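You operate a simulated robot arm through the tools that you are given. There is no shell and no other tool. Be economical: measure what you need, move in short steps, check, and stop when the job is done.

You are at the controls of a simulated two-armed robot. One attempt, no reset.

## Task
Take the wide buffer and leave it on the top shelf of the stock rack. Take the orange label roll and put it on top of the chain box. Put the purple tape roll on the bottom shelf of the stock rack. Take the long block and leave it on top of the floor pad. Put the short filter on top of the blue tape roll. Take the pale cleat block and leave it on the low shelf of the stock rack. Put the brown tape roll on the upper wooden shelf of the tall rack. Take the blue tin and put it on the top shelf of the stock rack. Turn the brake knob to 0. Fetch the roller cloth and set it on the top of the fitter's bench. Open the tool drawer. The order is free. Set down upright: short filter, blue tin.

The check looks at the end state, three seconds after you hand in, the way a careful person would. Anything else that was tipped, shoved, dropped, spilled or broken makes it a failure. Flat cloth is picked up by pressing the open fingertips on it (5 to 10 N) and closing them slowly along it; thin cloth reads only 2 to 8 mm in the jaws.

## Robot
Two 7-joint arms with fingered hands on one trunk, on a base that drives. Base frame: it is fixed to the floor where the robot stands at the start and does not move with it; the origin is under the middle of the robot, x ahead of it, y to its left, z up. Readings come in m, degrees, newtons and seconds.
The left shoulder is at the start at [0.07, 0.142, 1.352], the right one opposite. Each reaches about 0.788 m from its shoulder. Places, roughly: blue tape roll (8x8x5 cm) [0.5, 0.6, 0.8]; bottom shelf of the stock rack [0.5, 0.3, 0.1]; brake knob [0.6, 2, 0.9]; brown tape roll (8x8x5 cm) [0.5, 0.8, 0.8]; chain box [-1.75, 2.25, 1]; floor pad (24x16x4 cm) [-2.9, -2.2, 0.3]; long block (16x8x8 cm) [0.5, 0.4, 0.2]; low shelf of the stock rack [0.5, 0.3, 0.4]; orange label roll (8x8x6 cm) [0.5, 0.1, 0.8]; pale cleat block (8x6x4 cm) [0.6, 0.4, 0.8]; purple tape roll (8x8x5 cm) [0.5, 0.3, 0.8]; roller cloth (6x8x3 cm) [-0.1, 2.2, 0.9]; short filter (7x7x9 cm) [0.5, 0.5, 1.2]; tool drawer [4.5, 2.2, 0.8]; top of the fitter's bench [3.1, 2.2, 0.9]; top shelf of the stock rack [0.5, 0.3, 1.4]; upper wooden shelf of the tall rack [-1.6, -3.5, 1.2]; wide buffer (8x8x6 cm) [0.5, 0.1, 0.1]. Payload 3.6 kg a hand.
The tool frame of a hand sits at the grasp point between the pads (the TCP): z along the fingers, y along the line on which they close. The tips reach 0.025 m beyond it. Largest opening 0.088 m; the body of the gripper starts 0.029 m behind the TCP. The gripper is a hand of 5 fingers: y runs from the thumb to the fingers, the wrist lies at [-0.013, -0.097, -0.162] in the tool frame.
Orientation is that of the tool frame in the base frame, as [roll, pitch, yaw] about the fixed x, y, z axes, in that order (R = Rz(yaw) Ry(pitch) Rx(roll)). With the fingers straight down and the wrist toward the robot, the tool's x, y and z point along [0, 1, 0], [1, 0, 0] and [0, 0, -1] of the base frame.

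## Interface
- The arms move only by the tool move_arm. It takes "left_steps", "right_steps" or both (then of equal length, played together; a hand with none holds still); each is a list of rows, each a list of 6 numbers: the shift along the tool's x, y, z in m, then the turn, a rotation vector about the tool's x, y, z in rad. In form: [[tx, ty, tz, ax, ay, az], ...]. A call has 1 to 20 rows; each row is the pose to reach, as a shift and turn from the pose commanded when the call began, along the tool's axes at that moment. Rows are played at 5 a second. More than 0.05 m and 8.6 degrees between two rows, and nothing of the call is played. Where a pose cannot be reached the arm comes as near as it can. A force on the tool above 40 N (or 10 N above the force at the start of the call, whichever is more), or a blocked arm, ends the call early, and 0.2 s more pass. In this call time passes only in rows, and 0.2 s behind the last. It gives the time, the measured TCP pose, the force on the tool (base axes), the opening and the grip force at its end, in the units of the frame above (readings bear some noise), with the torque about the TCP (base axes, N m) and any sound that the robot's microphone picked up.
- Cameras (640 x 400 px; columns grow to the right, rows downward): "scene" is now at [0.1297, 0.0449, 1.5918]; the picture's right is [0.50, -0.87, 0.00], its down [-0.42, -0.24, -0.88] and it looks along [0.76, 0.44, -0.48] (base axes); focal length 214 px, centre (320, 200). "left" rides on the left gripper at [-0.059, -0.079, -0.105] in its tool frame; the picture's right is [-0.73, -0.32, 0.61], its down [0.62, -0.68, 0.38] and it looks along [0.29, 0.66, 0.70] (tool axes); focal length 234 px, centre (320, 200). "right" rides on the right gripper at [0.059, -0.079, -0.105] in its tool frame; the picture's right is [-0.73, 0.32, -0.61], its down [-0.62, -0.68, 0.38] and it looks along [-0.29, 0.66, 0.70] (tool axes); focal length 234 px, centre (320, 200). There is no depth. A picture from a camera that has moved, and an enlarged one, comes with that camera's place and axes in the base frame and with its lens.
- get_image(camera): a new picture of that camera. No time passes.
- raise_lower(by): slides the trunk up (or, below 0, down) by that many m; the arms and the scene camera ride with it, the base frame stays. It gives what a move gives, with no picture.
- steer(legs): drives the robot by 1 to 6 legs, each [ahead, left, turn to the left] in m, m and degrees, along the robot's own axes; the way and the turn of a leg run together, so that a leg with both is an arc; at most 1.5 m and 180 degrees a leg. The arms and the cameras ride along, it lands a little off, and it stops where it bumps. It gives what a move gives.
- move_fingers(index, middle, ring, little, thumb_bend, thumb_turn, hand): sets how far each is bent, from 0 (flat) to 100 (curled in); at 30 the hand is open as for a grip, at 70 the pads meet at the TCP. One left out holds its place. A second passes; each finger stops where it meets its share of the squeeze, and holds until it gets a number again. It is the only way to open and close the hand. It gives what a move gives, with no picture; readings hold the bend of each and the force on index, middle, ring, little, thumb and palm. thumb_turn goes from beside the hand (0) to across from the fingers (100), as for a grip.
- pan_tilt(pan, tilt): turns the head with the scene camera to pan (to the left, within 86 degrees either way) and tilt (down, from -29 to 69), counted from straight ahead of the robot. It gives what a move gives.
- inspect(camera, box): a new picture of the part [left, top, right, bottom] of that camera's present view, enlarged. No time passes.
- job_done(): hands the job in; it is judged then, once.

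Go step by step. Nothing tells you exact positions but the pictures and the camera data: compare them with the known pose of the tool, close in by small moves and look again before you grip or let go. The budget is 525 turns and 298 pictures, counting those below and the enlarged ones. Unless the task says otherwise, let go and move clear before handing in, and close with one line.

The tools are called as a command line: name --argument value ..., lists and objects as JSON in quotes. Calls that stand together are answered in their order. move_arm: Moves the arms, as the interface text tells. Its arguments: {"type":"object","properties":{"left_steps":{"type":"array"},"right_steps":{"type":"array"}},"required":[]} The other tools are called the same way: raise_lower (by) slides the trunk up or down; move_fingers (index, middle, ring, little, thumb_bend, thumb_turn, hand) moves the fingers one by one; steer (legs) drives the base; pan_tilt (pan, tilt) turns the head that bears the scene camera; get_image (camera) takes a picture; inspect (camera, box) takes an enlarged picture of a part of a camera's view; job_done () hands the job in.

At the start:

```text
time: 0.0
left_eef_pos: [0.2475, 0.3856, 0.9997]
left_orientation: [-180.0, 0.0, 90.0]
left_wrist_force: [-0.3, -0.5, 0.7]
left_wrist_torque: [0.02, 0.0, 0.03]
left_grip_width: 0.0877
left_grasp_force: 0.1
left_shape: jaw
left_bend: [30.0, 30.0, 30.0, 30.0, 30.0, 98.0]
left_finger forces: [0.1, 0.1, 0.0, 0.0, 0.0, 0.0]
right_eef_pos: [0.407, 0.0466, 1.5866]
right_orientation: [180.0, -0.1, 90.0]
right_wrist_force: [-0.2, -0.5, 0.7]
right_wrist_torque: [-0.04, -0.03, 0.03]
right_grip_width: 0.0878
right_grasp_force: 0.1
right_shape: jaw
right_bend: [30.0, 30.0, 30.0, 30.0, 30.0, 98.0]
right_finger forces: [0.1, 0.0, 0.1, 0.0, 0.0, 0.1]
trunk travel left (down, up): [-0.888, 0.052]
robot x, y, heading: [-0.0013, -0.0006, -0.1]
head pan, tilt: [30.1, 28.9]
```

scene: 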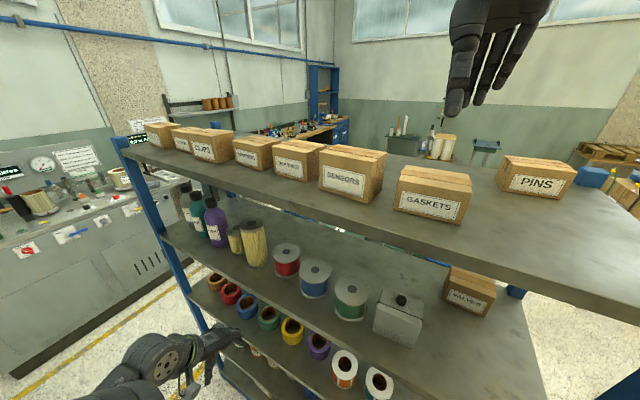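
right: 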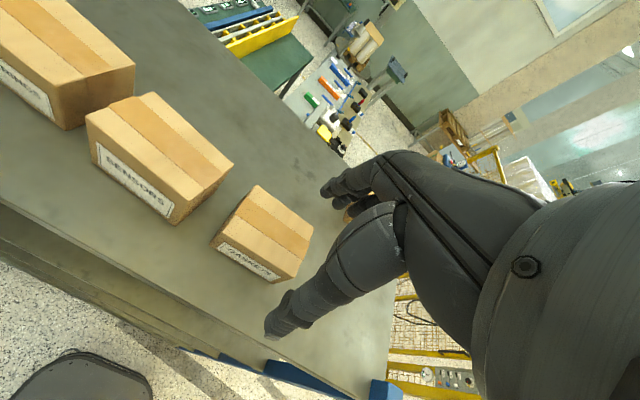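
left: 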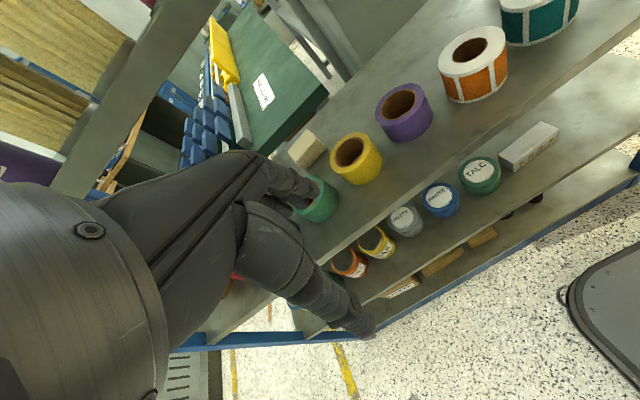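

The rack stands right ahead, with the rolls on the z≈0.8 shelf and the tins on the shelf below it. I'll look around with the head first to measure the rack.

pan_tilt --pan 30 --tilt 60

get_image --camera "scene"

inspect --camera "left" --box '[260, 0, 640, 310]'

```text
time: 1.0
left_eef_pos: [0.2485, 0.3862, 1.0002]
left_orientation: [180.0, 0.0, 90.0]
left_wrist_force: [0.3, -1.1, -0.1]
left_wrist_torque: [0.02, 0.02, 0.02]
left_grip_width: 0.0875
left_grasp_force: 0.1
left_shape: jaw
left_bend: [30.0, 30.0, 30.0, 30.0, 30.0, 98.0]
left_finger forces: [0.1, 0.0, 0.1, 0.1, 0.1, 0.0]
right_eef_pos: [0.4067, 0.0461, 1.5862]
right_orientation: [180.0, 0.0, 90.0]
right_wrist_force: [0.4, -0.6, 0.0]
right_wrist_torque: [0.01, -0.01, -0.01]
right_grip_width: 0.0876
right_grasp_force: 0.1
right_shape: jaw
right_bend: [30.0, 30.0, 30.0, 30.0, 30.0, 98.0]
right_finger forces: [0.1, 0.0, 0.1, 0.0, 0.1, 0.0]
trunk travel left (down, up): [-0.888, 0.052]
robot x, y, heading: [0.001, 0.0003, -0.0]
head pan, tilt: [30.0, 60.0]
```

```text
294 pictures are left
camera scene: at [0.1087, 0.0328, 1.5481], right [0.5, -0.87, 0.0], down [-0.75, -0.43, -0.5], along [0.43, 0.25, -0.87], focal length 214 px, centre (320, 200)
```

scene: 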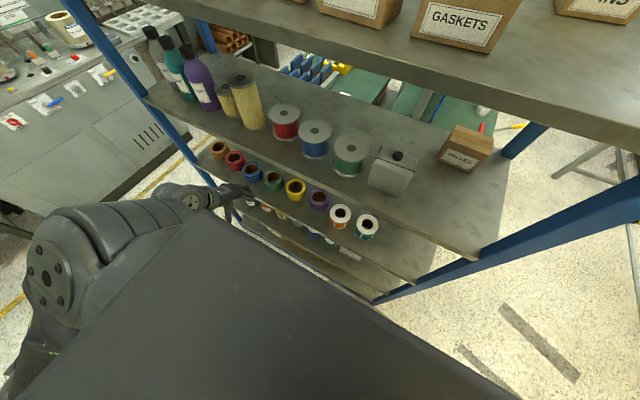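

```text
1.29 times, centred on (450, 155) of left
camera zoom: at [0.1692, 0.3279, 1.1041], right [-0.32, -0.73, -0.61], down [-0.68, 0.62, -0.38], along [0.66, 0.29, -0.7], focal length 302 px, centre (152, 258)
```

zoom: 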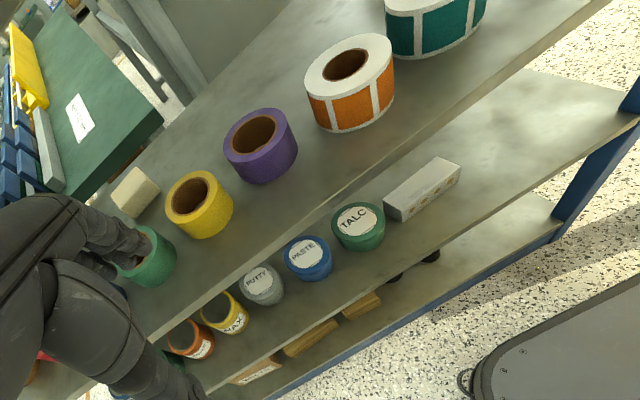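

I'm withdrawing the right hand from over the top shelf to mirror the left hand, so that the trunk can move freely.

move_arm --right_steps '[[0, -0.04, 0, 0, 0, 0], [0, -0.08, 0, 0, 0, 0], [0, -0.12, 0, 0, 0, 0], [-0.03, -0.16, 0, 0, 0, 0], [-0.07, -0.16, 0.02, 0, 0, 0], [-0.11, -0.16, 0.04, 0, 0, 0], [-0.15, -0.16, 0.06, 0, 0, 0], [-0.19, -0.16, 0.08, 0, 0, 0], [-0.23, -0.16, 0.1, 0, 0, 0], [-0.27, -0.16, 0.12, 0, 0, 0], [-0.31, -0.16, 0.14, 0, 0, 0], [-0.35, -0.16, 0.17, 0, 0, 0], [-0.38, -0.16, 0.2, 0, 0, 0], [-0.4, -0.16, 0.24, 0, 0, 0], [-0.42, -0.16, 0.28, 0, 0, 0], [-0.43, -0.16, 0.32, 0, 0, 0], [-0.43, -0.16, 0.36, 0, 0, 0], [-0.43, -0.16, 0.4, 0, 0, 0], [-0.43, -0.16, 0.44, 0, 0, 0], [-0.43, -0.16, 0.48, 0, 0, 0]]'

pan_tilt --pan 0 --tilt 35

get_image --camera "scene"

```text
time: 3.4
left_eef_pos: [0.2381, 0.3904, 1.0006]
left_orientation: [179.4, 0.3, 89.9]
left_wrist_force: [0.7, 0.3, -0.3]
left_wrist_torque: [-0.01, 0.02, 0.04]
left_grip_width: 0.0877
left_grasp_force: 0.2
left_shape: jaw
left_bend: [30.0, 30.0, 30.0, 30.0, 30.0, 98.0]
left_finger forces: [0.0, 0.1, 0.0, 0.0, 0.0, 0.0]
right_eef_pos: [0.3144, -0.1792, 1.4097]
right_orientation: [179.2, 0.0, 90.5]
right_wrist_force: [-37.6, 13.9, 7.6]
right_wrist_torque: [-0.26, -0.77, 0.25]
right_grip_width: 0.0852
right_grasp_force: 0.2
right_shape: jaw
right_bend: [30.0, 42.0, 38.0, 33.0, 30.0, 98.0]
right_finger forces: [0.1, 33.4, 7.4, 4.1, 0.0, 0.0]
right hand out of reach, approached as far as the arm can: row 1, 2, 3, 4, 5, 6, 7, 8, 9, 10, 11, 12
trunk travel left (down, up): [-0.888, 0.052]
robot x, y, heading: [0.0005, 0.0023, -0.1]
head pan, tilt: [30.0, 60.0]
stopped in row 12 (right hand): the force on the tool passed its limit (the readings are from after the stop); the commanded pose is now the measured one
```

```text
time: 4.4
left_eef_pos: [0.2372, 0.3898, 1.0024]
left_orientation: [179.3, 0.3, 90.0]
left_wrist_force: [-0.3, 0.3, 1.0]
left_wrist_torque: [0.02, -0.03, 0.01]
left_grip_width: 0.0877
left_grasp_force: 0.1
left_shape: jaw
left_bend: [30.0, 30.0, 30.0, 30.0, 30.0, 98.0]
left_finger forces: [0.0, 0.0, 0.1, 0.0, 0.0, 0.1]
right_eef_pos: [0.3161, -0.1796, 1.4099]
right_orientation: [179.3, 0.0, 90.3]
right_wrist_force: [-36.3, 12.9, 6.4]
right_wrist_torque: [-0.22, -0.58, 0.22]
right_grip_width: 0.0848
right_grasp_force: 0.1
right_shape: jaw
right_bend: [31.0, 42.0, 38.0, 33.0, 30.0, 98.0]
right_finger forces: [0.1, 32.7, 7.9, 4.7, 0.0, 0.0]
trunk travel left (down, up): [-0.888, 0.052]
robot x, y, heading: [-0.0017, 0.003, 0.1]
head pan, tilt: [0.0, 35.0]
```

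```text
292 pictures are left
camera scene: at [0.1209, 0.0066, 1.5838], right [0.0, -1.0, 0.0], down [-0.56, 0.0, -0.83], along [0.83, 0.0, -0.56], focal length 214 px, centre (320, 200)
```

scene: 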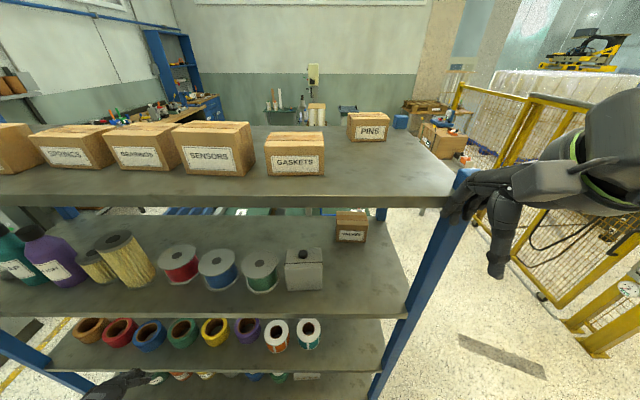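

The right fingers touched the rack's corner post. I'm backing straight off.

move_arm --right_steps '[[0, -0.02, 0, 0, 0, 0], [0, -0.04, 0, 0, 0, 0], [-0.02, -0.06, 0.02, 0, 0, 0]]'

```text
time: 5.2
left_eef_pos: [0.2469, 0.3856, 0.9994]
left_orientation: [180.0, 0.0, 90.1]
left_wrist_force: [0.1, -0.1, 0.1]
left_wrist_torque: [-0.02, 0.0, -0.01]
left_grip_width: 0.0877
left_grasp_force: 0.0
left_shape: jaw
left_bend: [30.0, 30.0, 30.0, 30.0, 30.0, 98.0]
left_finger forces: [0.0, 0.0, 0.0, 0.0, 0.1, 0.0]
right_eef_pos: [0.305, -0.1748, 1.3873]
right_orientation: [179.8, -0.2, 90.3]
right_wrist_force: [0.3, -0.1, -0.4]
right_wrist_torque: [0.0, -0.02, 0.01]
right_grip_width: 0.0877
right_grasp_force: 0.1
right_shape: jaw
right_bend: [30.0, 30.0, 30.0, 30.0, 30.0, 98.0]
right_finger forces: [0.0, 0.0, 0.0, 0.0, 0.0, 0.0]
right hand out of reach, approached as far as the arm can: row 1, 2, 3
trunk travel left (down, up): [-0.888, 0.052]
robot x, y, heading: [0.0005, 0.0006, -0.3]
head pan, tilt: [0.0, 35.0]
```

move_arm --right_steps '[[-0.01, -0.02, 0.04, 0, 0, 0], [-0.03, -0.04, 0.08, 0, 0, 0], [-0.06, -0.055, 0.12, 0, 0, 0], [-0.09, -0.055, 0.16, 0, 0, 0], [-0.12, -0.055, 0.2, 0, 0, 0], [-0.15, -0.055, 0.24, 0, 0, 0], [-0.18, -0.055, 0.28, 0, 0, 0], [-0.21, -0.055, 0.32, 0, 0, 0], [-0.21, -0.055, 0.36, 0, 0, 0], [-0.21, -0.055, 0.385, 0, 0, 0]]'

pan_tilt --pan 80 --tilt 15

get_image --camera "scene"

pan_tilt --pan -80 --tilt 15

get_image --camera "scene"

```text
refused: row 3 steps farther than a row can; nothing moved
```

```text
time: 6.7
left_eef_pos: [0.2471, 0.3856, 0.9997]
left_orientation: [-179.9, 0.0, 90.0]
left_wrist_force: [0.0, 0.1, 0.9]
left_wrist_torque: [0.01, -0.01, -0.03]
left_grip_width: 0.0876
left_grasp_force: 0.1
left_shape: jaw
left_bend: [30.0, 30.0, 30.0, 30.0, 30.0, 98.0]
left_finger forces: [0.0, 0.0, 0.0, 0.0, 0.1, 0.1]
right_eef_pos: [0.3053, -0.1764, 1.3882]
right_orientation: [179.9, -0.2, 90.5]
right_wrist_force: [0.3, -0.6, 0.0]
right_wrist_torque: [-0.02, 0.04, -0.04]
right_grip_width: 0.0879
right_grasp_force: 0.1
right_shape: jaw
right_bend: [30.0, 30.0, 30.0, 30.0, 30.0, 98.0]
right_finger forces: [0.0, 0.0, 0.1, 0.0, 0.0, 0.0]
trunk travel left (down, up): [-0.888, 0.052]
robot x, y, heading: [-0.0027, -0.0013, 0.0]
head pan, tilt: [80.0, 15.0]
```

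```text
291 pictures are left
camera scene: at [0.0669, 0.0914, 1.6143], right [0.98, -0.17, 0.0], down [-0.05, -0.26, -0.97], along [0.17, 0.95, -0.26], focal length 214 px, centre (320, 200)
```

scene: 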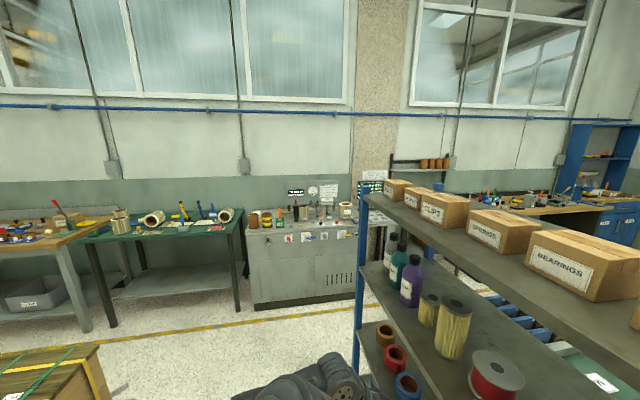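

```text
time: 9.2
left_eef_pos: [0.2461, 0.3856, 1.0001]
left_orientation: [179.9, 0.1, 90.1]
left_wrist_force: [0.8, -0.2, 0.5]
left_wrist_torque: [0.03, 0.03, -0.01]
left_grip_width: 0.0876
left_grasp_force: 0.0
left_shape: jaw
left_bend: [30.0, 30.0, 30.0, 30.0, 30.0, 98.0]
left_finger forces: [0.0, 0.0, 0.0, 0.1, 0.1, 0.0]
right_eef_pos: [0.3053, -0.175, 1.3872]
right_orientation: [179.8, -0.2, 90.4]
right_wrist_force: [-0.5, 0.6, 0.4]
right_wrist_torque: [0.0, 0.0, 0.04]
right_grip_width: 0.0879
right_grasp_force: 0.0
right_shape: jaw
right_bend: [30.0, 30.0, 30.0, 30.0, 30.0, 98.0]
right_finger forces: [0.0, 0.0, 0.0, 0.0, 0.0, 0.0]
trunk travel left (down, up): [-0.888, 0.052]
robot x, y, heading: [0.0002, 0.0013, 0.1]
head pan, tilt: [-80.0, 15.0]
```

```text
290 pictures are left
camera scene: at [0.0666, -0.0925, 1.6143], right [-0.98, -0.17, 0.0], down [-0.04, 0.25, -0.97], along [0.17, -0.95, -0.26], focal length 214 px, centre (320, 200)
```

scene: 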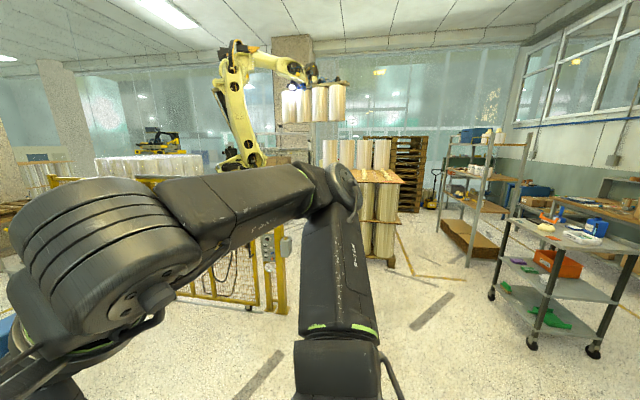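

move_arm --right_steps '[[-0.01, -0.02, 0.04, 0, 0, 0], [-0.03, -0.035, 0.07, 0, 0, 0], [-0.05, -0.05, 0.11, 0, 0, 0], [-0.08, -0.055, 0.145, 0, 0, 0], [-0.11, -0.055, 0.18, 0, 0, 0], [-0.14, -0.055, 0.215, 0, 0, 0], [-0.17, -0.055, 0.25, 0, 0, 0], [-0.2, -0.055, 0.285, 0, 0, 0], [-0.21, -0.055, 0.325, 0, 0, 0], [-0.21, -0.055, 0.365, 0, 0, 0], [-0.21, -0.055, 0.385, 0, 0, 0]]'

pan_tilt --pan 0 --tilt 20

raise_lower --by -0.35

get_image --camera "scene"

```text
time: 9.9
left_eef_pos: [0.2348, 0.391, 1.0015]
left_orientation: [179.2, 0.3, 90.0]
left_wrist_force: [0.3, 0.5, -0.6]
left_wrist_torque: [0.01, -0.03, 0.01]
left_grip_width: 0.0876
left_grasp_force: 0.1
left_shape: jaw
left_bend: [30.0, 30.0, 30.0, 30.0, 30.0, 98.0]
left_finger forces: [0.1, 0.0, 0.0, 0.0, 0.0, 0.0]
right_eef_pos: [0.3157, -0.2046, 1.3676]
right_orientation: [179.4, -0.1, 90.9]
right_wrist_force: [-40.4, 17.2, 9.2]
right_wrist_torque: [0.18, -0.79, 0.82]
right_grip_width: 0.071
right_grasp_force: 0.0
right_shape: jaw
right_bend: [33.0, 50.0, 30.0, 30.0, 30.0, 98.0]
right_finger forces: [18.0, 33.5, 0.0, 0.0, 0.0, 0.0]
right hand out of reach, approached as far as the arm can: row 1, 2, 3
trunk travel left (down, up): [-0.888, 0.052]
robot x, y, heading: [0.001, -0.0023, 0.3]
head pan, tilt: [-80.0, 15.0]
stopped in row 3 (right hand): the force on the tool passed its limit (the readings are from after the stop); the commanded pose is now the measured one
```

```text
time: 11.5
left_eef_pos: [0.235, 0.3907, 1.0001]
left_orientation: [179.3, 0.4, 90.0]
left_wrist_force: [0.4, -0.5, 0.4]
left_wrist_torque: [0.0, -0.01, -0.02]
left_grip_width: 0.0876
left_grasp_force: 0.0
left_shape: jaw
left_bend: [30.0, 30.0, 30.0, 30.0, 30.0, 98.0]
left_finger forces: [0.0, 0.1, 0.1, 0.1, 0.0, 0.0]
right_eef_pos: [0.3153, -0.2039, 1.367]
right_orientation: [179.3, 0.1, 90.7]
right_wrist_force: [-43.0, 20.3, 6.3]
right_wrist_torque: [0.23, -0.65, 0.95]
right_grip_width: 0.0705
right_grasp_force: 0.1
right_shape: jaw
right_bend: [34.0, 51.0, 30.0, 30.0, 30.0, 98.0]
right_finger forces: [20.8, 35.5, 0.0, 0.1, 0.1, 0.0]
trunk travel left (down, up): [-0.888, 0.052]
robot x, y, heading: [-0.0011, 0.0015, -0.0]
head pan, tilt: [0.0, 20.0]
```

```text
time: 13.6
left_eef_pos: [0.2379, 0.3889, 0.7759]
left_orientation: [179.3, 0.2, 90.1]
left_wrist_force: [0.0, -0.3, -0.7]
left_wrist_torque: [0.0, -0.02, -0.03]
left_grip_width: 0.0877
left_grasp_force: 0.1
left_shape: jaw
left_bend: [30.0, 30.0, 30.0, 30.0, 30.0, 98.0]
left_finger forces: [0.1, 0.1, 0.1, 0.0, 0.1, 0.0]
right_eef_pos: [0.3169, -0.2069, 1.144]
right_orientation: [179.3, -0.1, 90.9]
right_wrist_force: [-43.5, 20.1, 8.1]
right_wrist_torque: [0.37, -0.68, 0.88]
right_grip_width: 0.0695
right_grasp_force: 0.1
right_shape: jaw
right_bend: [34.0, 53.0, 30.0, 30.0, 30.0, 98.0]
right_finger forces: [26.8, 34.5, 0.0, 0.1, 0.0, 0.0]
trunk travel left (down, up): [-0.664, 0.276]
robot x, y, heading: [0.0008, -0.0001, -0.0]
head pan, tilt: [0.0, 20.0]
stopped: the force on the tool passed its limit (the readings are from after the stop); the commanded pose is now the measured one
```

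```text
289 pictures are left
camera scene: at [0.1261, 0.0058, 1.383], right [0.0, -1.0, 0.0], down [-0.33, 0.0, -0.94], along [0.94, 0.0, -0.33], focal length 214 px, centre (320, 200)
```

scene: 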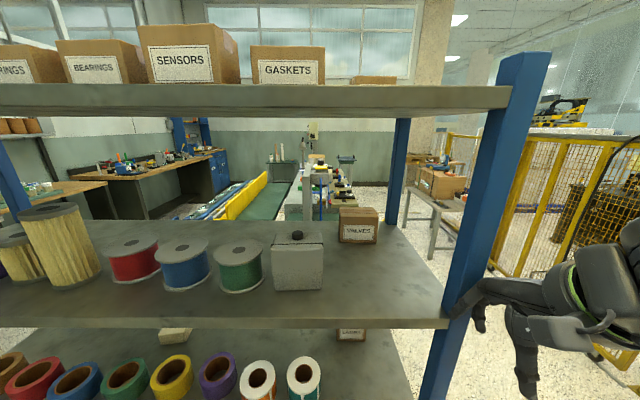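

The right fingers still lean on the post, so I'm driving the robot straight back to free them.

steer --legs '[[-0.2, 0, 0]]'

get_image --camera "scene"

```text
time: 15.1
left_eef_pos: [0.0501, 0.3848, 0.776]
left_orientation: [-179.9, 0.1, 89.7]
left_wrist_force: [0.7, -0.1, -0.3]
left_wrist_torque: [0.01, -0.02, 0.01]
left_grip_width: 0.0877
left_grasp_force: 0.0
left_shape: jaw
left_bend: [30.0, 30.0, 30.0, 30.0, 30.0, 98.0]
left_finger forces: [0.0, 0.0, 0.0, 0.0, 0.0, 0.0]
right_eef_pos: [0.1326, -0.2141, 1.1397]
right_orientation: [180.0, -0.4, 90.5]
right_wrist_force: [-0.5, 0.3, -0.6]
right_wrist_torque: [0.02, -0.02, 0.01]
right_grip_width: 0.0876
right_grasp_force: 0.0
right_shape: jaw
right_bend: [30.0, 30.0, 30.0, 30.0, 30.0, 98.0]
right_finger forces: [0.0, 0.1, 0.1, 0.1, 0.0, 0.0]
trunk travel left (down, up): [-0.664, 0.276]
robot x, y, heading: [-0.1981, 0.0002, -0.2]
head pan, tilt: [0.0, 20.0]
```

```text
288 pictures are left
camera scene: at [-0.0565, -0.0007, 1.3823], right [0.0, -1.0, 0.0], down [-0.34, 0.0, -0.94], along [0.94, 0.0, -0.34], focal length 214 px, centre (320, 200)
```

scene: 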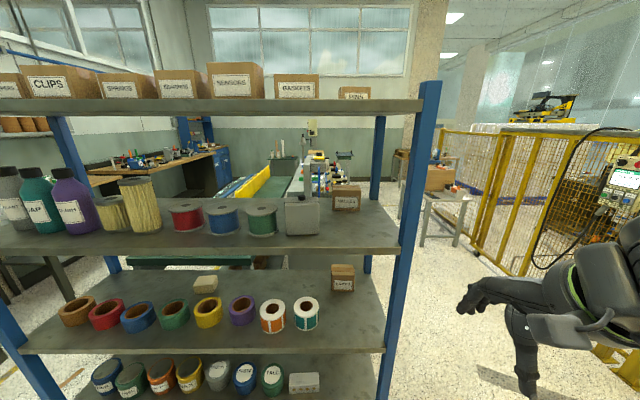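

raise_lower --by -0.4

get_image --camera "scene"

pan_tilt --pan 10 --tilt 45

get_image --camera "scene"

```text
time: 19.0
left_eef_pos: [0.0489, 0.385, 0.3766]
left_orientation: [180.0, 0.0, 89.9]
left_wrist_force: [0.2, 0.0, -0.4]
left_wrist_torque: [0.01, -0.03, 0.01]
left_grip_width: 0.0878
left_grasp_force: 0.1
left_shape: jaw
left_bend: [30.0, 30.0, 30.0, 30.0, 30.0, 98.0]
left_finger forces: [0.0, 0.1, 0.1, 0.0, 0.0, 0.0]
right_eef_pos: [0.1325, -0.2136, 0.7385]
right_orientation: [-180.0, -0.5, 90.4]
right_wrist_force: [0.2, 0.1, 0.8]
right_wrist_torque: [0.0, 0.02, -0.01]
right_grip_width: 0.0879
right_grasp_force: 0.0
right_shape: jaw
right_bend: [30.0, 30.0, 30.0, 30.0, 30.0, 98.0]
right_finger forces: [0.1, 0.1, 0.1, 0.1, 0.0, 0.0]
trunk travel left (down, up): [-0.264, 0.676]
robot x, y, heading: [-0.2054, 0.0032, -0.4]
head pan, tilt: [0.0, 20.0]
```

```text
287 pictures are left
camera scene: at [-0.0565, -0.0003, 0.9824], right [0.0, -1.0, 0.0], down [-0.34, 0.0, -0.94], along [0.94, 0.0, -0.34], focal length 214 px, centre (320, 200)
```

scene: 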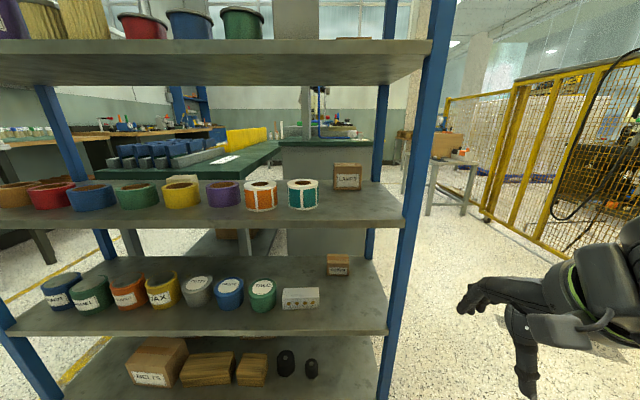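

```text
time: 19.9
left_eef_pos: [0.0494, 0.3846, 0.3755]
left_orientation: [-179.9, 0.0, 89.8]
left_wrist_force: [0.7, 0.1, -1.1]
left_wrist_torque: [0.02, 0.03, -0.04]
left_grip_width: 0.0876
left_grasp_force: 0.1
left_shape: jaw
left_bend: [30.0, 30.0, 30.0, 30.0, 30.0, 98.0]
left_finger forces: [0.1, 0.0, 0.1, 0.0, 0.0, 0.0]
right_eef_pos: [0.1327, -0.2128, 0.7389]
right_orientation: [-180.0, -0.4, 90.5]
right_wrist_force: [0.6, 0.5, 0.4]
right_wrist_torque: [-0.02, -0.02, 0.0]
right_grip_width: 0.0881
right_grasp_force: 0.1
right_shape: jaw
right_bend: [30.0, 30.0, 30.0, 30.0, 30.0, 98.0]
right_finger forces: [0.0, 0.0, 0.0, 0.1, 0.0, 0.0]
trunk travel left (down, up): [-0.264, 0.676]
robot x, y, heading: [-0.2023, -0.0036, -0.6]
head pan, tilt: [10.0, 45.0]
```

```text
286 pictures are left
camera scene: at [-0.0694, 0.0138, 0.9438], right [0.17, -0.99, 0.0], down [-0.7, -0.12, -0.71], along [0.7, 0.12, -0.71], focal length 214 px, centre (320, 200)
```

scene: 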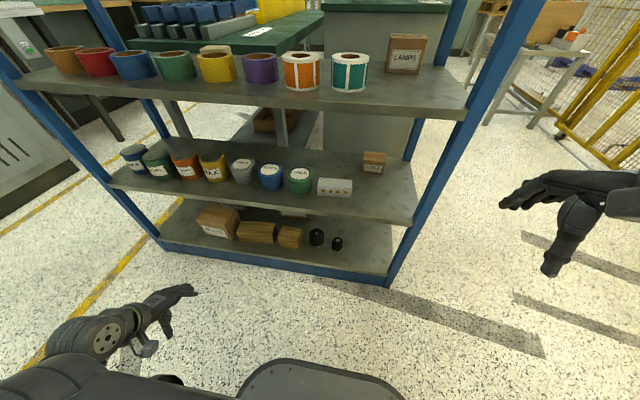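

inspect --camera "scene" --box '[90, 130, 410, 290]'

pan_tilt --pan 10 --tilt 25

inspect --camera "scene" --box '[90, 150, 410, 350]'

```text
2.00 times, centred on (250, 210) of scene
camera zoom: at [-0.0694, 0.0138, 0.9438], right [0.17, -0.99, 0.0], down [-0.7, -0.12, -0.71], along [0.7, 0.12, -0.71], focal length 429 px, centre (460, 180)
```

zoom: 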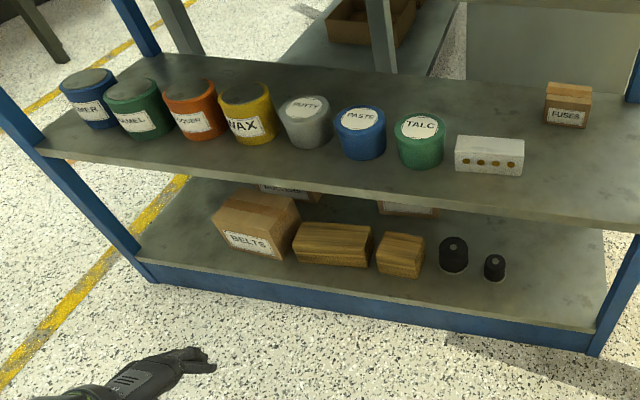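

```text
time: 20.7
left_eef_pos: [0.0498, 0.3863, 0.3759]
left_orientation: [180.0, -0.1, 89.8]
left_wrist_force: [-0.1, -0.5, -0.6]
left_wrist_torque: [-0.01, -0.02, -0.01]
left_grip_width: 0.088
left_grasp_force: 0.0
left_shape: jaw
left_bend: [30.0, 30.0, 30.0, 30.0, 30.0, 98.0]
left_finger forces: [0.1, 0.0, 0.1, 0.0, 0.1, 0.0]
right_eef_pos: [0.1336, -0.2127, 0.7387]
right_orientation: [179.9, -0.4, 90.5]
right_wrist_force: [-0.1, -0.4, 0.4]
right_wrist_torque: [0.01, -0.06, -0.01]
right_grip_width: 0.0879
right_grasp_force: 0.0
right_shape: jaw
right_bend: [30.0, 30.0, 30.0, 30.0, 30.0, 98.0]
right_finger forces: [0.0, 0.0, 0.0, 0.1, 0.0, 0.0]
trunk travel left (down, up): [-0.264, 0.676]
robot x, y, heading: [-0.2015, 0.0015, -0.2]
head pan, tilt: [10.0, 25.0]
```

```text
2.00 times, centred on (250, 250) of scene
camera zoom: at [-0.0588, 0.0157, 0.9742], right [0.17, -0.99, 0.0], down [-0.42, -0.07, -0.91], along [0.89, 0.15, -0.42], focal length 429 px, centre (460, 100)
```

zoom: 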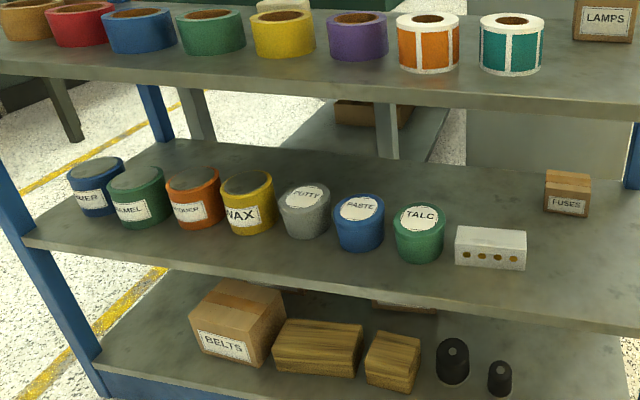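

inspect --camera "scene" --box '[110, 215, 230, 285]'

inspect --camera "scene" --box '[220, 220, 340, 350]'

get_image --camera "scene"

```text
5.33 times, centred on (170, 250) of scene
camera zoom: at [-0.0588, 0.0157, 0.9742], right [0.17, -0.99, 0.0], down [-0.42, -0.07, -0.91], along [0.89, 0.15, -0.42], focal length 1144 px, centre (1120, -67)
```

zoom: 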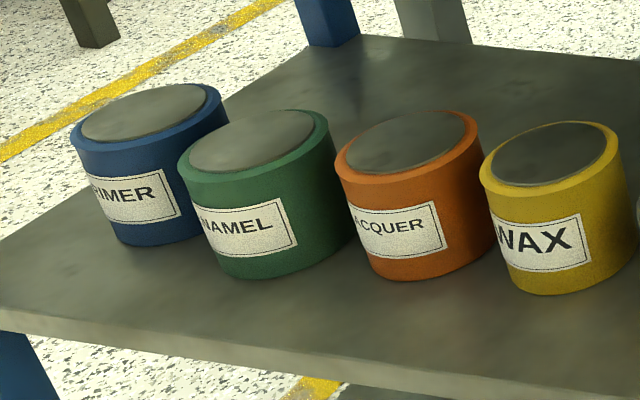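

```text
3.08 times, centred on (280, 285) of scene
camera zoom: at [-0.0588, 0.0157, 0.9742], right [0.17, -0.99, 0.0], down [-0.42, -0.07, -0.91], along [0.89, 0.15, -0.42], focal length 660 px, centre (443, -62)
```

zoom: 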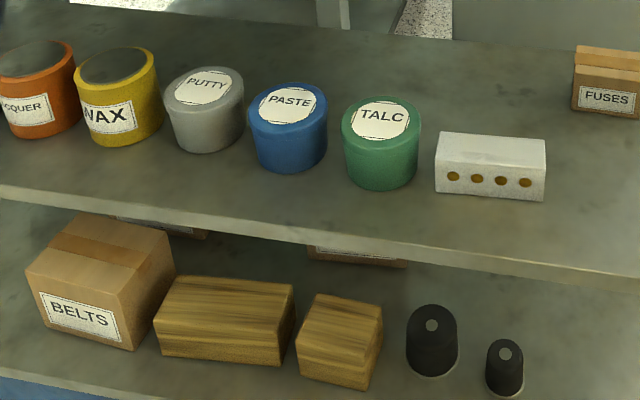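

```text
281 pictures are left
camera scene: at [-0.0588, 0.0157, 0.9742], right [0.17, -0.99, 0.0], down [-0.42, -0.07, -0.91], along [0.89, 0.15, -0.42], focal length 214 px, centre (320, 200)
```

scene: 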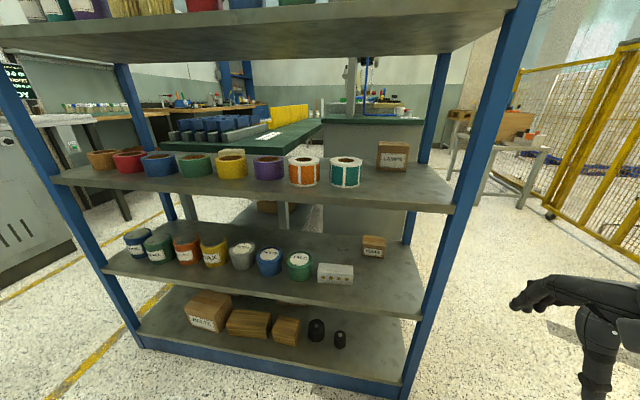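

Going by the pictures, the PRIMER can is the blue tin, since the PASTE container is a tapered tub. Next I'm testing how wide the left hand can open.

move_fingers --hand "left" --index 15 --middle 15 --ring 15 --little 15 --thumb_bend 15

get_image --camera "left"

```text
time: 21.7
left_eef_pos: [0.0483, 0.3862, 0.3756]
left_orientation: [180.0, 0.0, 89.7]
left_wrist_force: [-0.9, 0.1, -0.6]
left_wrist_torque: [0.03, -0.02, -0.01]
left_grip_width: 0.112
left_grasp_force: 0.1
left_shape: fingers
left_bend: [15.0, 15.0, 15.0, 15.0, 15.0, 98.0]
left_finger forces: [0.0, 0.0, 0.1, 0.1, 0.1, 0.0]
right_eef_pos: [0.1325, -0.2128, 0.7387]
right_orientation: [-179.9, -0.4, 90.5]
right_wrist_force: [0.9, 0.6, -0.2]
right_wrist_torque: [-0.02, -0.01, 0.01]
right_grip_width: 0.0878
right_grasp_force: 0.1
right_shape: jaw
right_bend: [30.0, 30.0, 30.0, 30.0, 30.0, 98.0]
right_finger forces: [0.0, 0.0, 0.0, 0.0, 0.0, 0.0]
trunk travel left (down, up): [-0.264, 0.676]
robot x, y, heading: [-0.2013, -0.003, 0.0]
head pan, tilt: [10.0, 25.0]
```

```text
280 pictures are left
camera left: at [-0.03, 0.328, 0.4804], right [-0.33, -0.72, -0.61], down [-0.68, 0.63, -0.38], along [0.66, 0.29, -0.7], focal length 234 px, centre (320, 200)
```

left: 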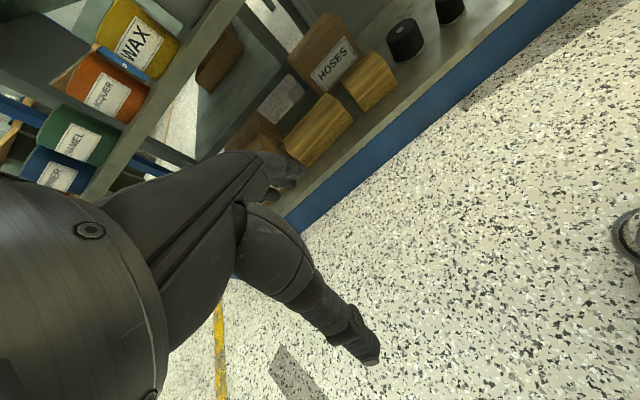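

The hand opens to 11 cm, which is enough. I'm bringing the right hand down beside the left and shifting the base left so it faces the wide buffer.

move_arm --right_steps '[[0, 0, 0.045, 0, 0, 0], [0, 0, 0.09, 0, 0, 0], [-0.01, -0.01, 0.135, 0, 0, 0], [-0.02, -0.02, 0.175, 0, 0, 0], [-0.03, -0.03, 0.215, 0, 0, 0], [-0.03, -0.04, 0.255, 0, 0, 0], [-0.03, -0.05, 0.295, 0, 0, 0], [-0.03, -0.06, 0.335, 0, 0, 0]]'

steer --legs '[[0, 0.36, 0]]'

move_fingers --hand "right" --index 18 --middle 18 --ring 18 --little 18 --thumb_bend 18

get_image --camera "right"

get_image --camera "scene"

```text
time: 23.5
left_eef_pos: [0.0486, 0.3857, 0.3765]
left_orientation: [-180.0, 0.0, 89.8]
left_wrist_force: [-0.7, -0.3, -0.1]
left_wrist_torque: [-0.01, -0.02, 0.0]
left_grip_width: 0.1122
left_grasp_force: 0.0
left_shape: fingers
left_bend: [15.0, 15.0, 15.0, 15.0, 15.0, 98.0]
left_finger forces: [0.0, 0.0, 0.0, 0.1, 0.1, 0.0]
right_eef_pos: [0.1481, -0.2646, 0.4251]
right_orientation: [-179.8, -0.4, 90.6]
right_wrist_force: [0.1, -0.4, -1.1]
right_wrist_torque: [0.02, 0.01, -0.01]
right_grip_width: 0.0876
right_grasp_force: 0.1
right_shape: jaw
right_bend: [30.0, 30.0, 30.0, 30.0, 30.0, 98.0]
right_finger forces: [0.1, 0.0, 0.1, 0.0, 0.1, 0.0]
right hand out of reach, approached as far as the arm can: row 1, 2, 3, 4, 5, 6, 7, 8
trunk travel left (down, up): [-0.264, 0.676]
robot x, y, heading: [-0.201, -0.0045, -0.1]
head pan, tilt: [10.0, 25.0]
```

```text
time: 25.8
left_eef_pos: [0.0525, 0.7455, 0.3757]
left_orientation: [-179.9, 0.0, 89.7]
left_wrist_force: [-0.5, 0.3, -0.7]
left_wrist_torque: [-0.04, -0.05, 0.02]
left_grip_width: 0.1123
left_grasp_force: 0.1
left_shape: fingers
left_bend: [15.0, 15.0, 15.0, 15.0, 15.0, 98.0]
left_finger forces: [0.0, 0.0, 0.0, 0.1, 0.0, 0.0]
right_eef_pos: [0.1493, 0.0946, 0.4265]
right_orientation: [-179.8, -0.4, 90.4]
right_wrist_force: [0.5, -0.2, 0.1]
right_wrist_torque: [0.0, 0.03, -0.01]
right_grip_width: 0.0876
right_grasp_force: 0.0
right_shape: jaw
right_bend: [30.0, 30.0, 30.0, 30.0, 30.0, 98.0]
right_finger forces: [0.1, 0.0, 0.0, 0.0, 0.1, 0.0]
trunk travel left (down, up): [-0.264, 0.676]
robot x, y, heading: [-0.2002, 0.3613, -0.3]
head pan, tilt: [10.0, 25.0]
```

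```text
time: 26.8
left_eef_pos: [0.0509, 0.7465, 0.3762]
left_orientation: [180.0, -0.1, 89.6]
left_wrist_force: [-0.5, -0.5, -0.2]
left_wrist_torque: [0.0, 0.02, 0.02]
left_grip_width: 0.1124
left_grasp_force: 0.1
left_shape: fingers
left_bend: [15.0, 15.0, 15.0, 15.0, 15.0, 98.0]
left_finger forces: [0.0, 0.0, 0.0, 0.1, 0.0, 0.1]
right_eef_pos: [0.1506, 0.0951, 0.4251]
right_orientation: [-179.7, -0.4, 90.6]
right_wrist_force: [0.7, 0.0, 1.2]
right_wrist_torque: [0.02, 0.01, -0.04]
right_grip_width: 0.1065
right_grasp_force: 0.1
right_shape: fingers
right_bend: [18.0, 18.0, 18.0, 18.0, 18.0, 98.0]
right_finger forces: [0.1, 0.0, 0.1, 0.1, 0.0, 0.0]
trunk travel left (down, up): [-0.264, 0.676]
robot x, y, heading: [-0.1968, 0.3618, -0.5]
head pan, tilt: [10.0, 25.0]
```

```text
279 pictures are left
camera right: at [0.0703, 0.1535, 0.5312], right [0.33, -0.73, 0.6], down [-0.68, -0.63, -0.39], along [0.66, -0.28, -0.7], focal length 234 px, centre (320, 200)
```

right: 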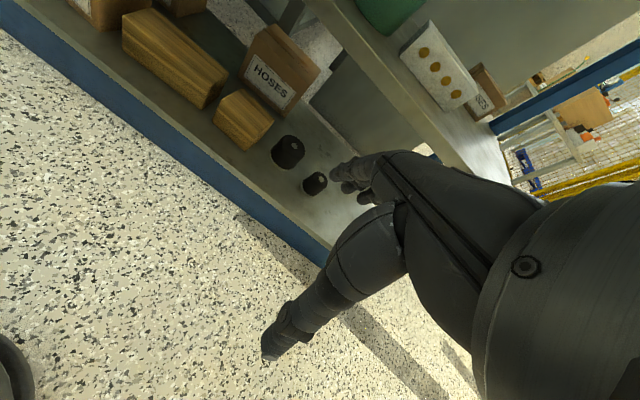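

```text
278 pictures are left
camera scene: at [-0.057, 0.3764, 0.9743], right [0.17, -0.99, 0.0], down [-0.42, -0.07, -0.91], along [0.89, 0.15, -0.42], focal length 214 px, centre (320, 200)
```

scene: 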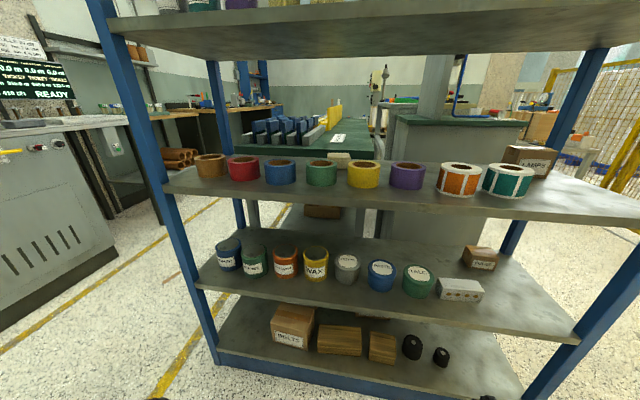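

raise_lower --by -0.21

move_arm --right_steps '[[0.0, 0.0, 0, -0.131, 0, 0], [0.01, 0.0, 0, -0.262, 0, 0], [0.02, 0.0, 0, -0.393, 0, 0], [0.025, 0.03, 0, -0.524, 0, 0], [0.025, 0.06, 0, -0.655, 0, 0], [0.025, 0.09, 0, -0.785, 0, 0], [0.025, 0.13, 0, -0.785, 0, 0], [0.025, 0.17, 0, -0.785, 0, 0], [0.025, 0.2, 0, -0.785, 0, 0]]'

get_image --camera "right"

```text
time: 29.1
left_eef_pos: [0.051, 0.7467, 0.1652]
left_orientation: [179.9, 0.0, 89.7]
left_wrist_force: [0.7, 0.2, 0.2]
left_wrist_torque: [0.0, 0.0, -0.01]
left_grip_width: 0.1121
left_grasp_force: 0.1
left_shape: fingers
left_bend: [15.0, 15.0, 15.0, 15.0, 15.0, 98.0]
left_finger forces: [0.0, 0.0, 0.0, 0.0, 0.1, 0.0]
right_eef_pos: [0.1504, 0.0958, 0.2162]
right_orientation: [-179.8, -0.3, 90.5]
right_wrist_force: [-0.3, -0.7, -0.9]
right_wrist_torque: [0.0, 0.01, 0.01]
right_grip_width: 0.1067
right_grasp_force: 0.0
right_shape: fingers
right_bend: [18.0, 18.0, 18.0, 18.0, 18.0, 98.0]
right_finger forces: [0.0, 0.1, 0.1, 0.0, 0.0, 0.0]
trunk travel left (down, up): [-0.054, 0.886]
robot x, y, heading: [-0.2, 0.3597, -0.3]
head pan, tilt: [10.0, 25.0]
```

```text
time: 31.1
left_eef_pos: [0.051, 0.7456, 0.1646]
left_orientation: [-180.0, 0.0, 89.7]
left_wrist_force: [-1.0, -0.6, 0.0]
left_wrist_torque: [-0.03, -0.01, 0.01]
left_grip_width: 0.112
left_grasp_force: 0.0
left_shape: fingers
left_bend: [15.0, 15.0, 15.0, 15.0, 15.0, 98.0]
left_finger forces: [0.1, 0.0, 0.0, 0.0, 0.0, 0.0]
right_eef_pos: [0.2012, -0.0111, 0.3264]
right_orientation: [135.2, -0.4, 90.5]
right_wrist_force: [0.1, 0.2, -0.3]
right_wrist_torque: [0.01, 0.0, -0.01]
right_grip_width: 0.1074
right_grasp_force: 0.0
right_shape: fingers
right_bend: [18.0, 18.0, 18.0, 18.0, 18.0, 98.0]
right_finger forces: [0.1, 0.0, 0.0, 0.1, 0.0, 0.0]
right hand out of reach, approached as far as the arm can: row 1, 2, 3, 4, 5, 6, 7, 8, 9
trunk travel left (down, up): [-0.054, 0.886]
robot x, y, heading: [-0.1989, 0.3648, -0.1]
head pan, tilt: [10.0, 25.0]
```

```text
277 pictures are left
camera right: at [0.0698, 0.0473, 0.3455], right [-0.19, -0.73, 0.65], down [-0.21, -0.62, -0.76], along [0.96, -0.28, -0.03], focal length 234 px, centre (320, 200)
```

right: 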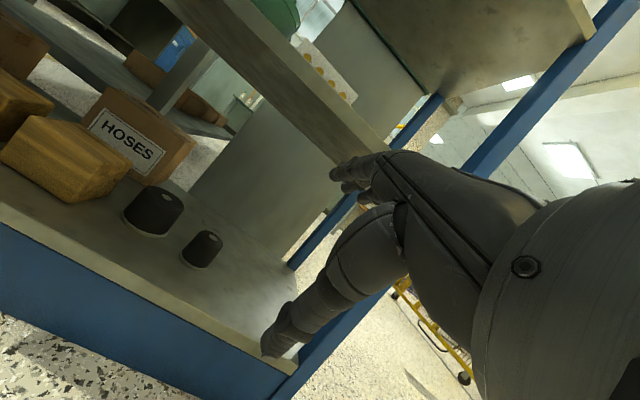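

pan_tilt --pan -50 --tilt 40

get_image --camera "scene"

pan_tilt --pan 50 --tilt 40

get_image --camera "scene"

```text
time: 32.4
left_eef_pos: [0.0518, 0.7462, 0.1658]
left_orientation: [180.0, 0.0, 89.7]
left_wrist_force: [0.6, -0.5, -0.9]
left_wrist_torque: [0.02, 0.04, -0.03]
left_grip_width: 0.1121
left_grasp_force: 0.0
left_shape: fingers
left_bend: [15.0, 15.0, 15.0, 15.0, 15.0, 98.0]
left_finger forces: [0.0, 0.0, 0.0, 0.0, 0.1, 0.1]
right_eef_pos: [0.2003, -0.0095, 0.3259]
right_orientation: [135.3, -0.4, 90.5]
right_wrist_force: [-0.3, 0.2, -0.2]
right_wrist_torque: [0.03, 0.0, 0.0]
right_grip_width: 0.1069
right_grasp_force: 0.1
right_shape: fingers
right_bend: [18.0, 18.0, 18.0, 18.0, 18.0, 98.0]
right_finger forces: [0.0, 0.0, 0.1, 0.1, 0.0, 0.1]
trunk travel left (down, up): [-0.054, 0.886]
robot x, y, heading: [-0.1989, 0.3641, -0.3]
head pan, tilt: [-50.0, 40.0]
```

```text
276 pictures are left
camera scene: at [-0.0935, 0.2955, 0.741], right [-0.77, -0.64, 0.0], down [-0.41, 0.49, -0.77], along [0.49, -0.59, -0.64], focal length 214 px, centre (320, 200)
```

scene: 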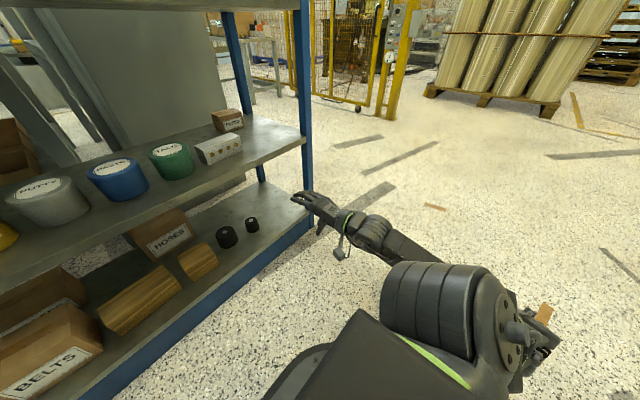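

```text
time: 34.1
left_eef_pos: [0.0525, 0.7457, 0.166]
left_orientation: [180.0, 0.0, 89.7]
left_wrist_force: [-0.2, -0.7, 0.3]
left_wrist_torque: [0.03, 0.02, -0.02]
left_grip_width: 0.1121
left_grasp_force: 0.1
left_shape: fingers
left_bend: [15.0, 15.0, 15.0, 15.0, 15.0, 98.0]
left_finger forces: [0.1, 0.1, 0.1, 0.0, 0.1, 0.0]
right_eef_pos: [0.1998, -0.0099, 0.3262]
right_orientation: [135.5, -0.4, 90.5]
right_wrist_force: [0.0, -0.7, 0.4]
right_wrist_torque: [-0.01, -0.01, -0.02]
right_grip_width: 0.1072
right_grasp_force: 0.2
right_shape: fingers
right_bend: [18.0, 18.0, 18.0, 18.0, 18.0, 98.0]
right_finger forces: [0.0, 0.0, 0.0, 0.1, 0.0, 0.1]
trunk travel left (down, up): [-0.054, 0.886]
robot x, y, heading: [-0.2026, 0.3617, -0.5]
head pan, tilt: [50.0, 40.0]
```

```text
275 pictures are left
camera scene: at [-0.0928, 0.4257, 0.7409], right [0.76, -0.65, 0.0], down [-0.42, -0.49, -0.77], along [0.5, 0.58, -0.64], focal length 214 px, centre (320, 200)
```

scene: 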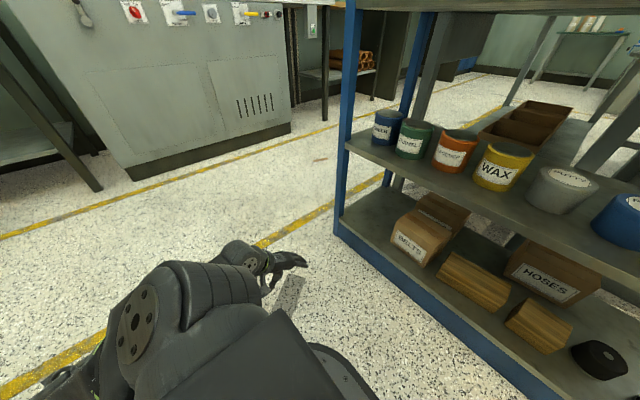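

move_arm --right_steps '[[0, -0.037, 0, 0.131, 0, 0], [0, -0.073, 0, 0.262, 0, 0], [-0.005, -0.11, 0, 0.393, 0, 0], [-0.01, -0.146, 0, 0.524, 0, 0], [-0.015, -0.183, 0, 0.655, 0, 0], [-0.015, -0.219, 0.007, 0.785, 0, 0]]'

```text
time: 35.5
left_eef_pos: [0.0516, 0.746, 0.1662]
left_orientation: [180.0, 0.0, 89.7]
left_wrist_force: [-0.1, 0.1, 0.1]
left_wrist_torque: [0.04, -0.03, 0.0]
left_grip_width: 0.1117
left_grasp_force: 0.1
left_shape: fingers
left_bend: [15.0, 15.0, 15.0, 15.0, 15.0, 98.0]
left_finger forces: [0.0, 0.1, 0.0, 0.0, 0.1, 0.0]
right_eef_pos: [0.0476, -0.021, 0.1672]
right_orientation: [-179.6, -0.4, 90.5]
right_wrist_force: [-0.9, -1.2, -0.8]
right_wrist_torque: [-0.02, -0.03, -0.01]
right_grip_width: 0.1071
right_grasp_force: 0.0
right_shape: fingers
right_bend: [18.0, 18.0, 18.0, 18.0, 18.0, 98.0]
right_finger forces: [0.0, 0.0, 0.0, 0.1, 0.0, 0.0]
trunk travel left (down, up): [-0.054, 0.886]
robot x, y, heading: [-0.2007, 0.3614, -0.5]
head pan, tilt: [50.0, 40.0]
```

move_arm --right_steps '[[0, 0.045, 0, 0, 0, 0], [0, 0.09, 0, 0, 0, 0], [0, 0.135, 0, 0, 0, 0], [0, 0.18, 0, 0, 0, 0], [0.04, 0.19, 0, 0, 0, 0], [0.08, 0.19, 0, 0, 0, 0], [0.12, 0.19, 0, 0, 0, 0]]' --left_steps '[[0, 0.045, 0, 0, 0, 0], [0, 0.09, 0, 0, 0, 0], [0, 0.135, 0, 0, 0, 0], [0, 0.18, 0, 0, 0, 0], [-0.04, 0.19, 0, 0, 0, 0], [-0.08, 0.19, 0, 0, 0, 0], [-0.12, 0.19, 0, 0, 0, 0]]'

```text
time: 37.1
left_eef_pos: [0.2395, 0.6243, 0.1652]
left_orientation: [-179.9, -0.1, 89.8]
left_wrist_force: [-0.3, 0.0, 0.2]
left_wrist_torque: [0.0, -0.01, 0.01]
left_grip_width: 0.1123
left_grasp_force: 0.0
left_shape: fingers
left_bend: [15.0, 15.0, 15.0, 15.0, 15.0, 98.0]
left_finger forces: [0.0, 0.0, 0.0, 0.0, 0.0, 0.0]
right_eef_pos: [0.2332, 0.1057, 0.1671]
right_orientation: [-179.8, -0.6, 90.4]
right_wrist_force: [-0.5, -0.3, -0.2]
right_wrist_torque: [0.03, 0.02, 0.0]
right_grip_width: 0.107
right_grasp_force: 0.1
right_shape: fingers
right_bend: [18.0, 18.0, 18.0, 18.0, 18.0, 98.0]
right_finger forces: [0.0, 0.0, 0.0, 0.0, 0.0, 0.0]
trunk travel left (down, up): [-0.054, 0.886]
robot x, y, heading: [-0.1982, 0.3577, -0.2]
head pan, tilt: [50.0, 40.0]
```

move_arm --right_steps '[[0, 0, -0.025, -0.131, 0, 0], [0, 0, -0.05, -0.262, 0, 0], [0, 0, -0.05, -0.393, 0, 0], [0, 0, -0.05, -0.524, 0, 0], [0, 0, -0.05, -0.655, 0, 0], [0, 0, -0.05, -0.785, 0, 0]]'

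```text
time: 38.5
left_eef_pos: [0.2394, 0.6266, 0.1655]
left_orientation: [180.0, 0.0, 89.7]
left_wrist_force: [-0.8, -0.5, 0.8]
left_wrist_torque: [0.01, 0.01, 0.04]
left_grip_width: 0.1126
left_grasp_force: 0.1
left_shape: fingers
left_bend: [15.0, 15.0, 15.0, 15.0, 15.0, 98.0]
left_finger forces: [0.1, 0.0, 0.0, 0.1, 0.0, 0.0]
right_eef_pos: [0.2369, 0.1192, 0.1881]
right_orientation: [174.0, -0.9, 92.2]
right_wrist_force: [0.6, 0.3, 0.7]
right_wrist_torque: [-0.02, -0.01, -0.03]
right_grip_width: 0.1072
right_grasp_force: 0.1
right_shape: fingers
right_bend: [18.0, 18.0, 18.0, 18.0, 18.0, 98.0]
right_finger forces: [0.0, 0.0, 0.0, 0.0, 0.1, 0.0]
right hand out of reach, approached as far as the arm can: row 1, 2, 3, 4, 5, 6
trunk travel left (down, up): [-0.054, 0.886]
robot x, y, heading: [-0.1941, 0.3597, -0.1]
head pan, tilt: [50.0, 40.0]
```

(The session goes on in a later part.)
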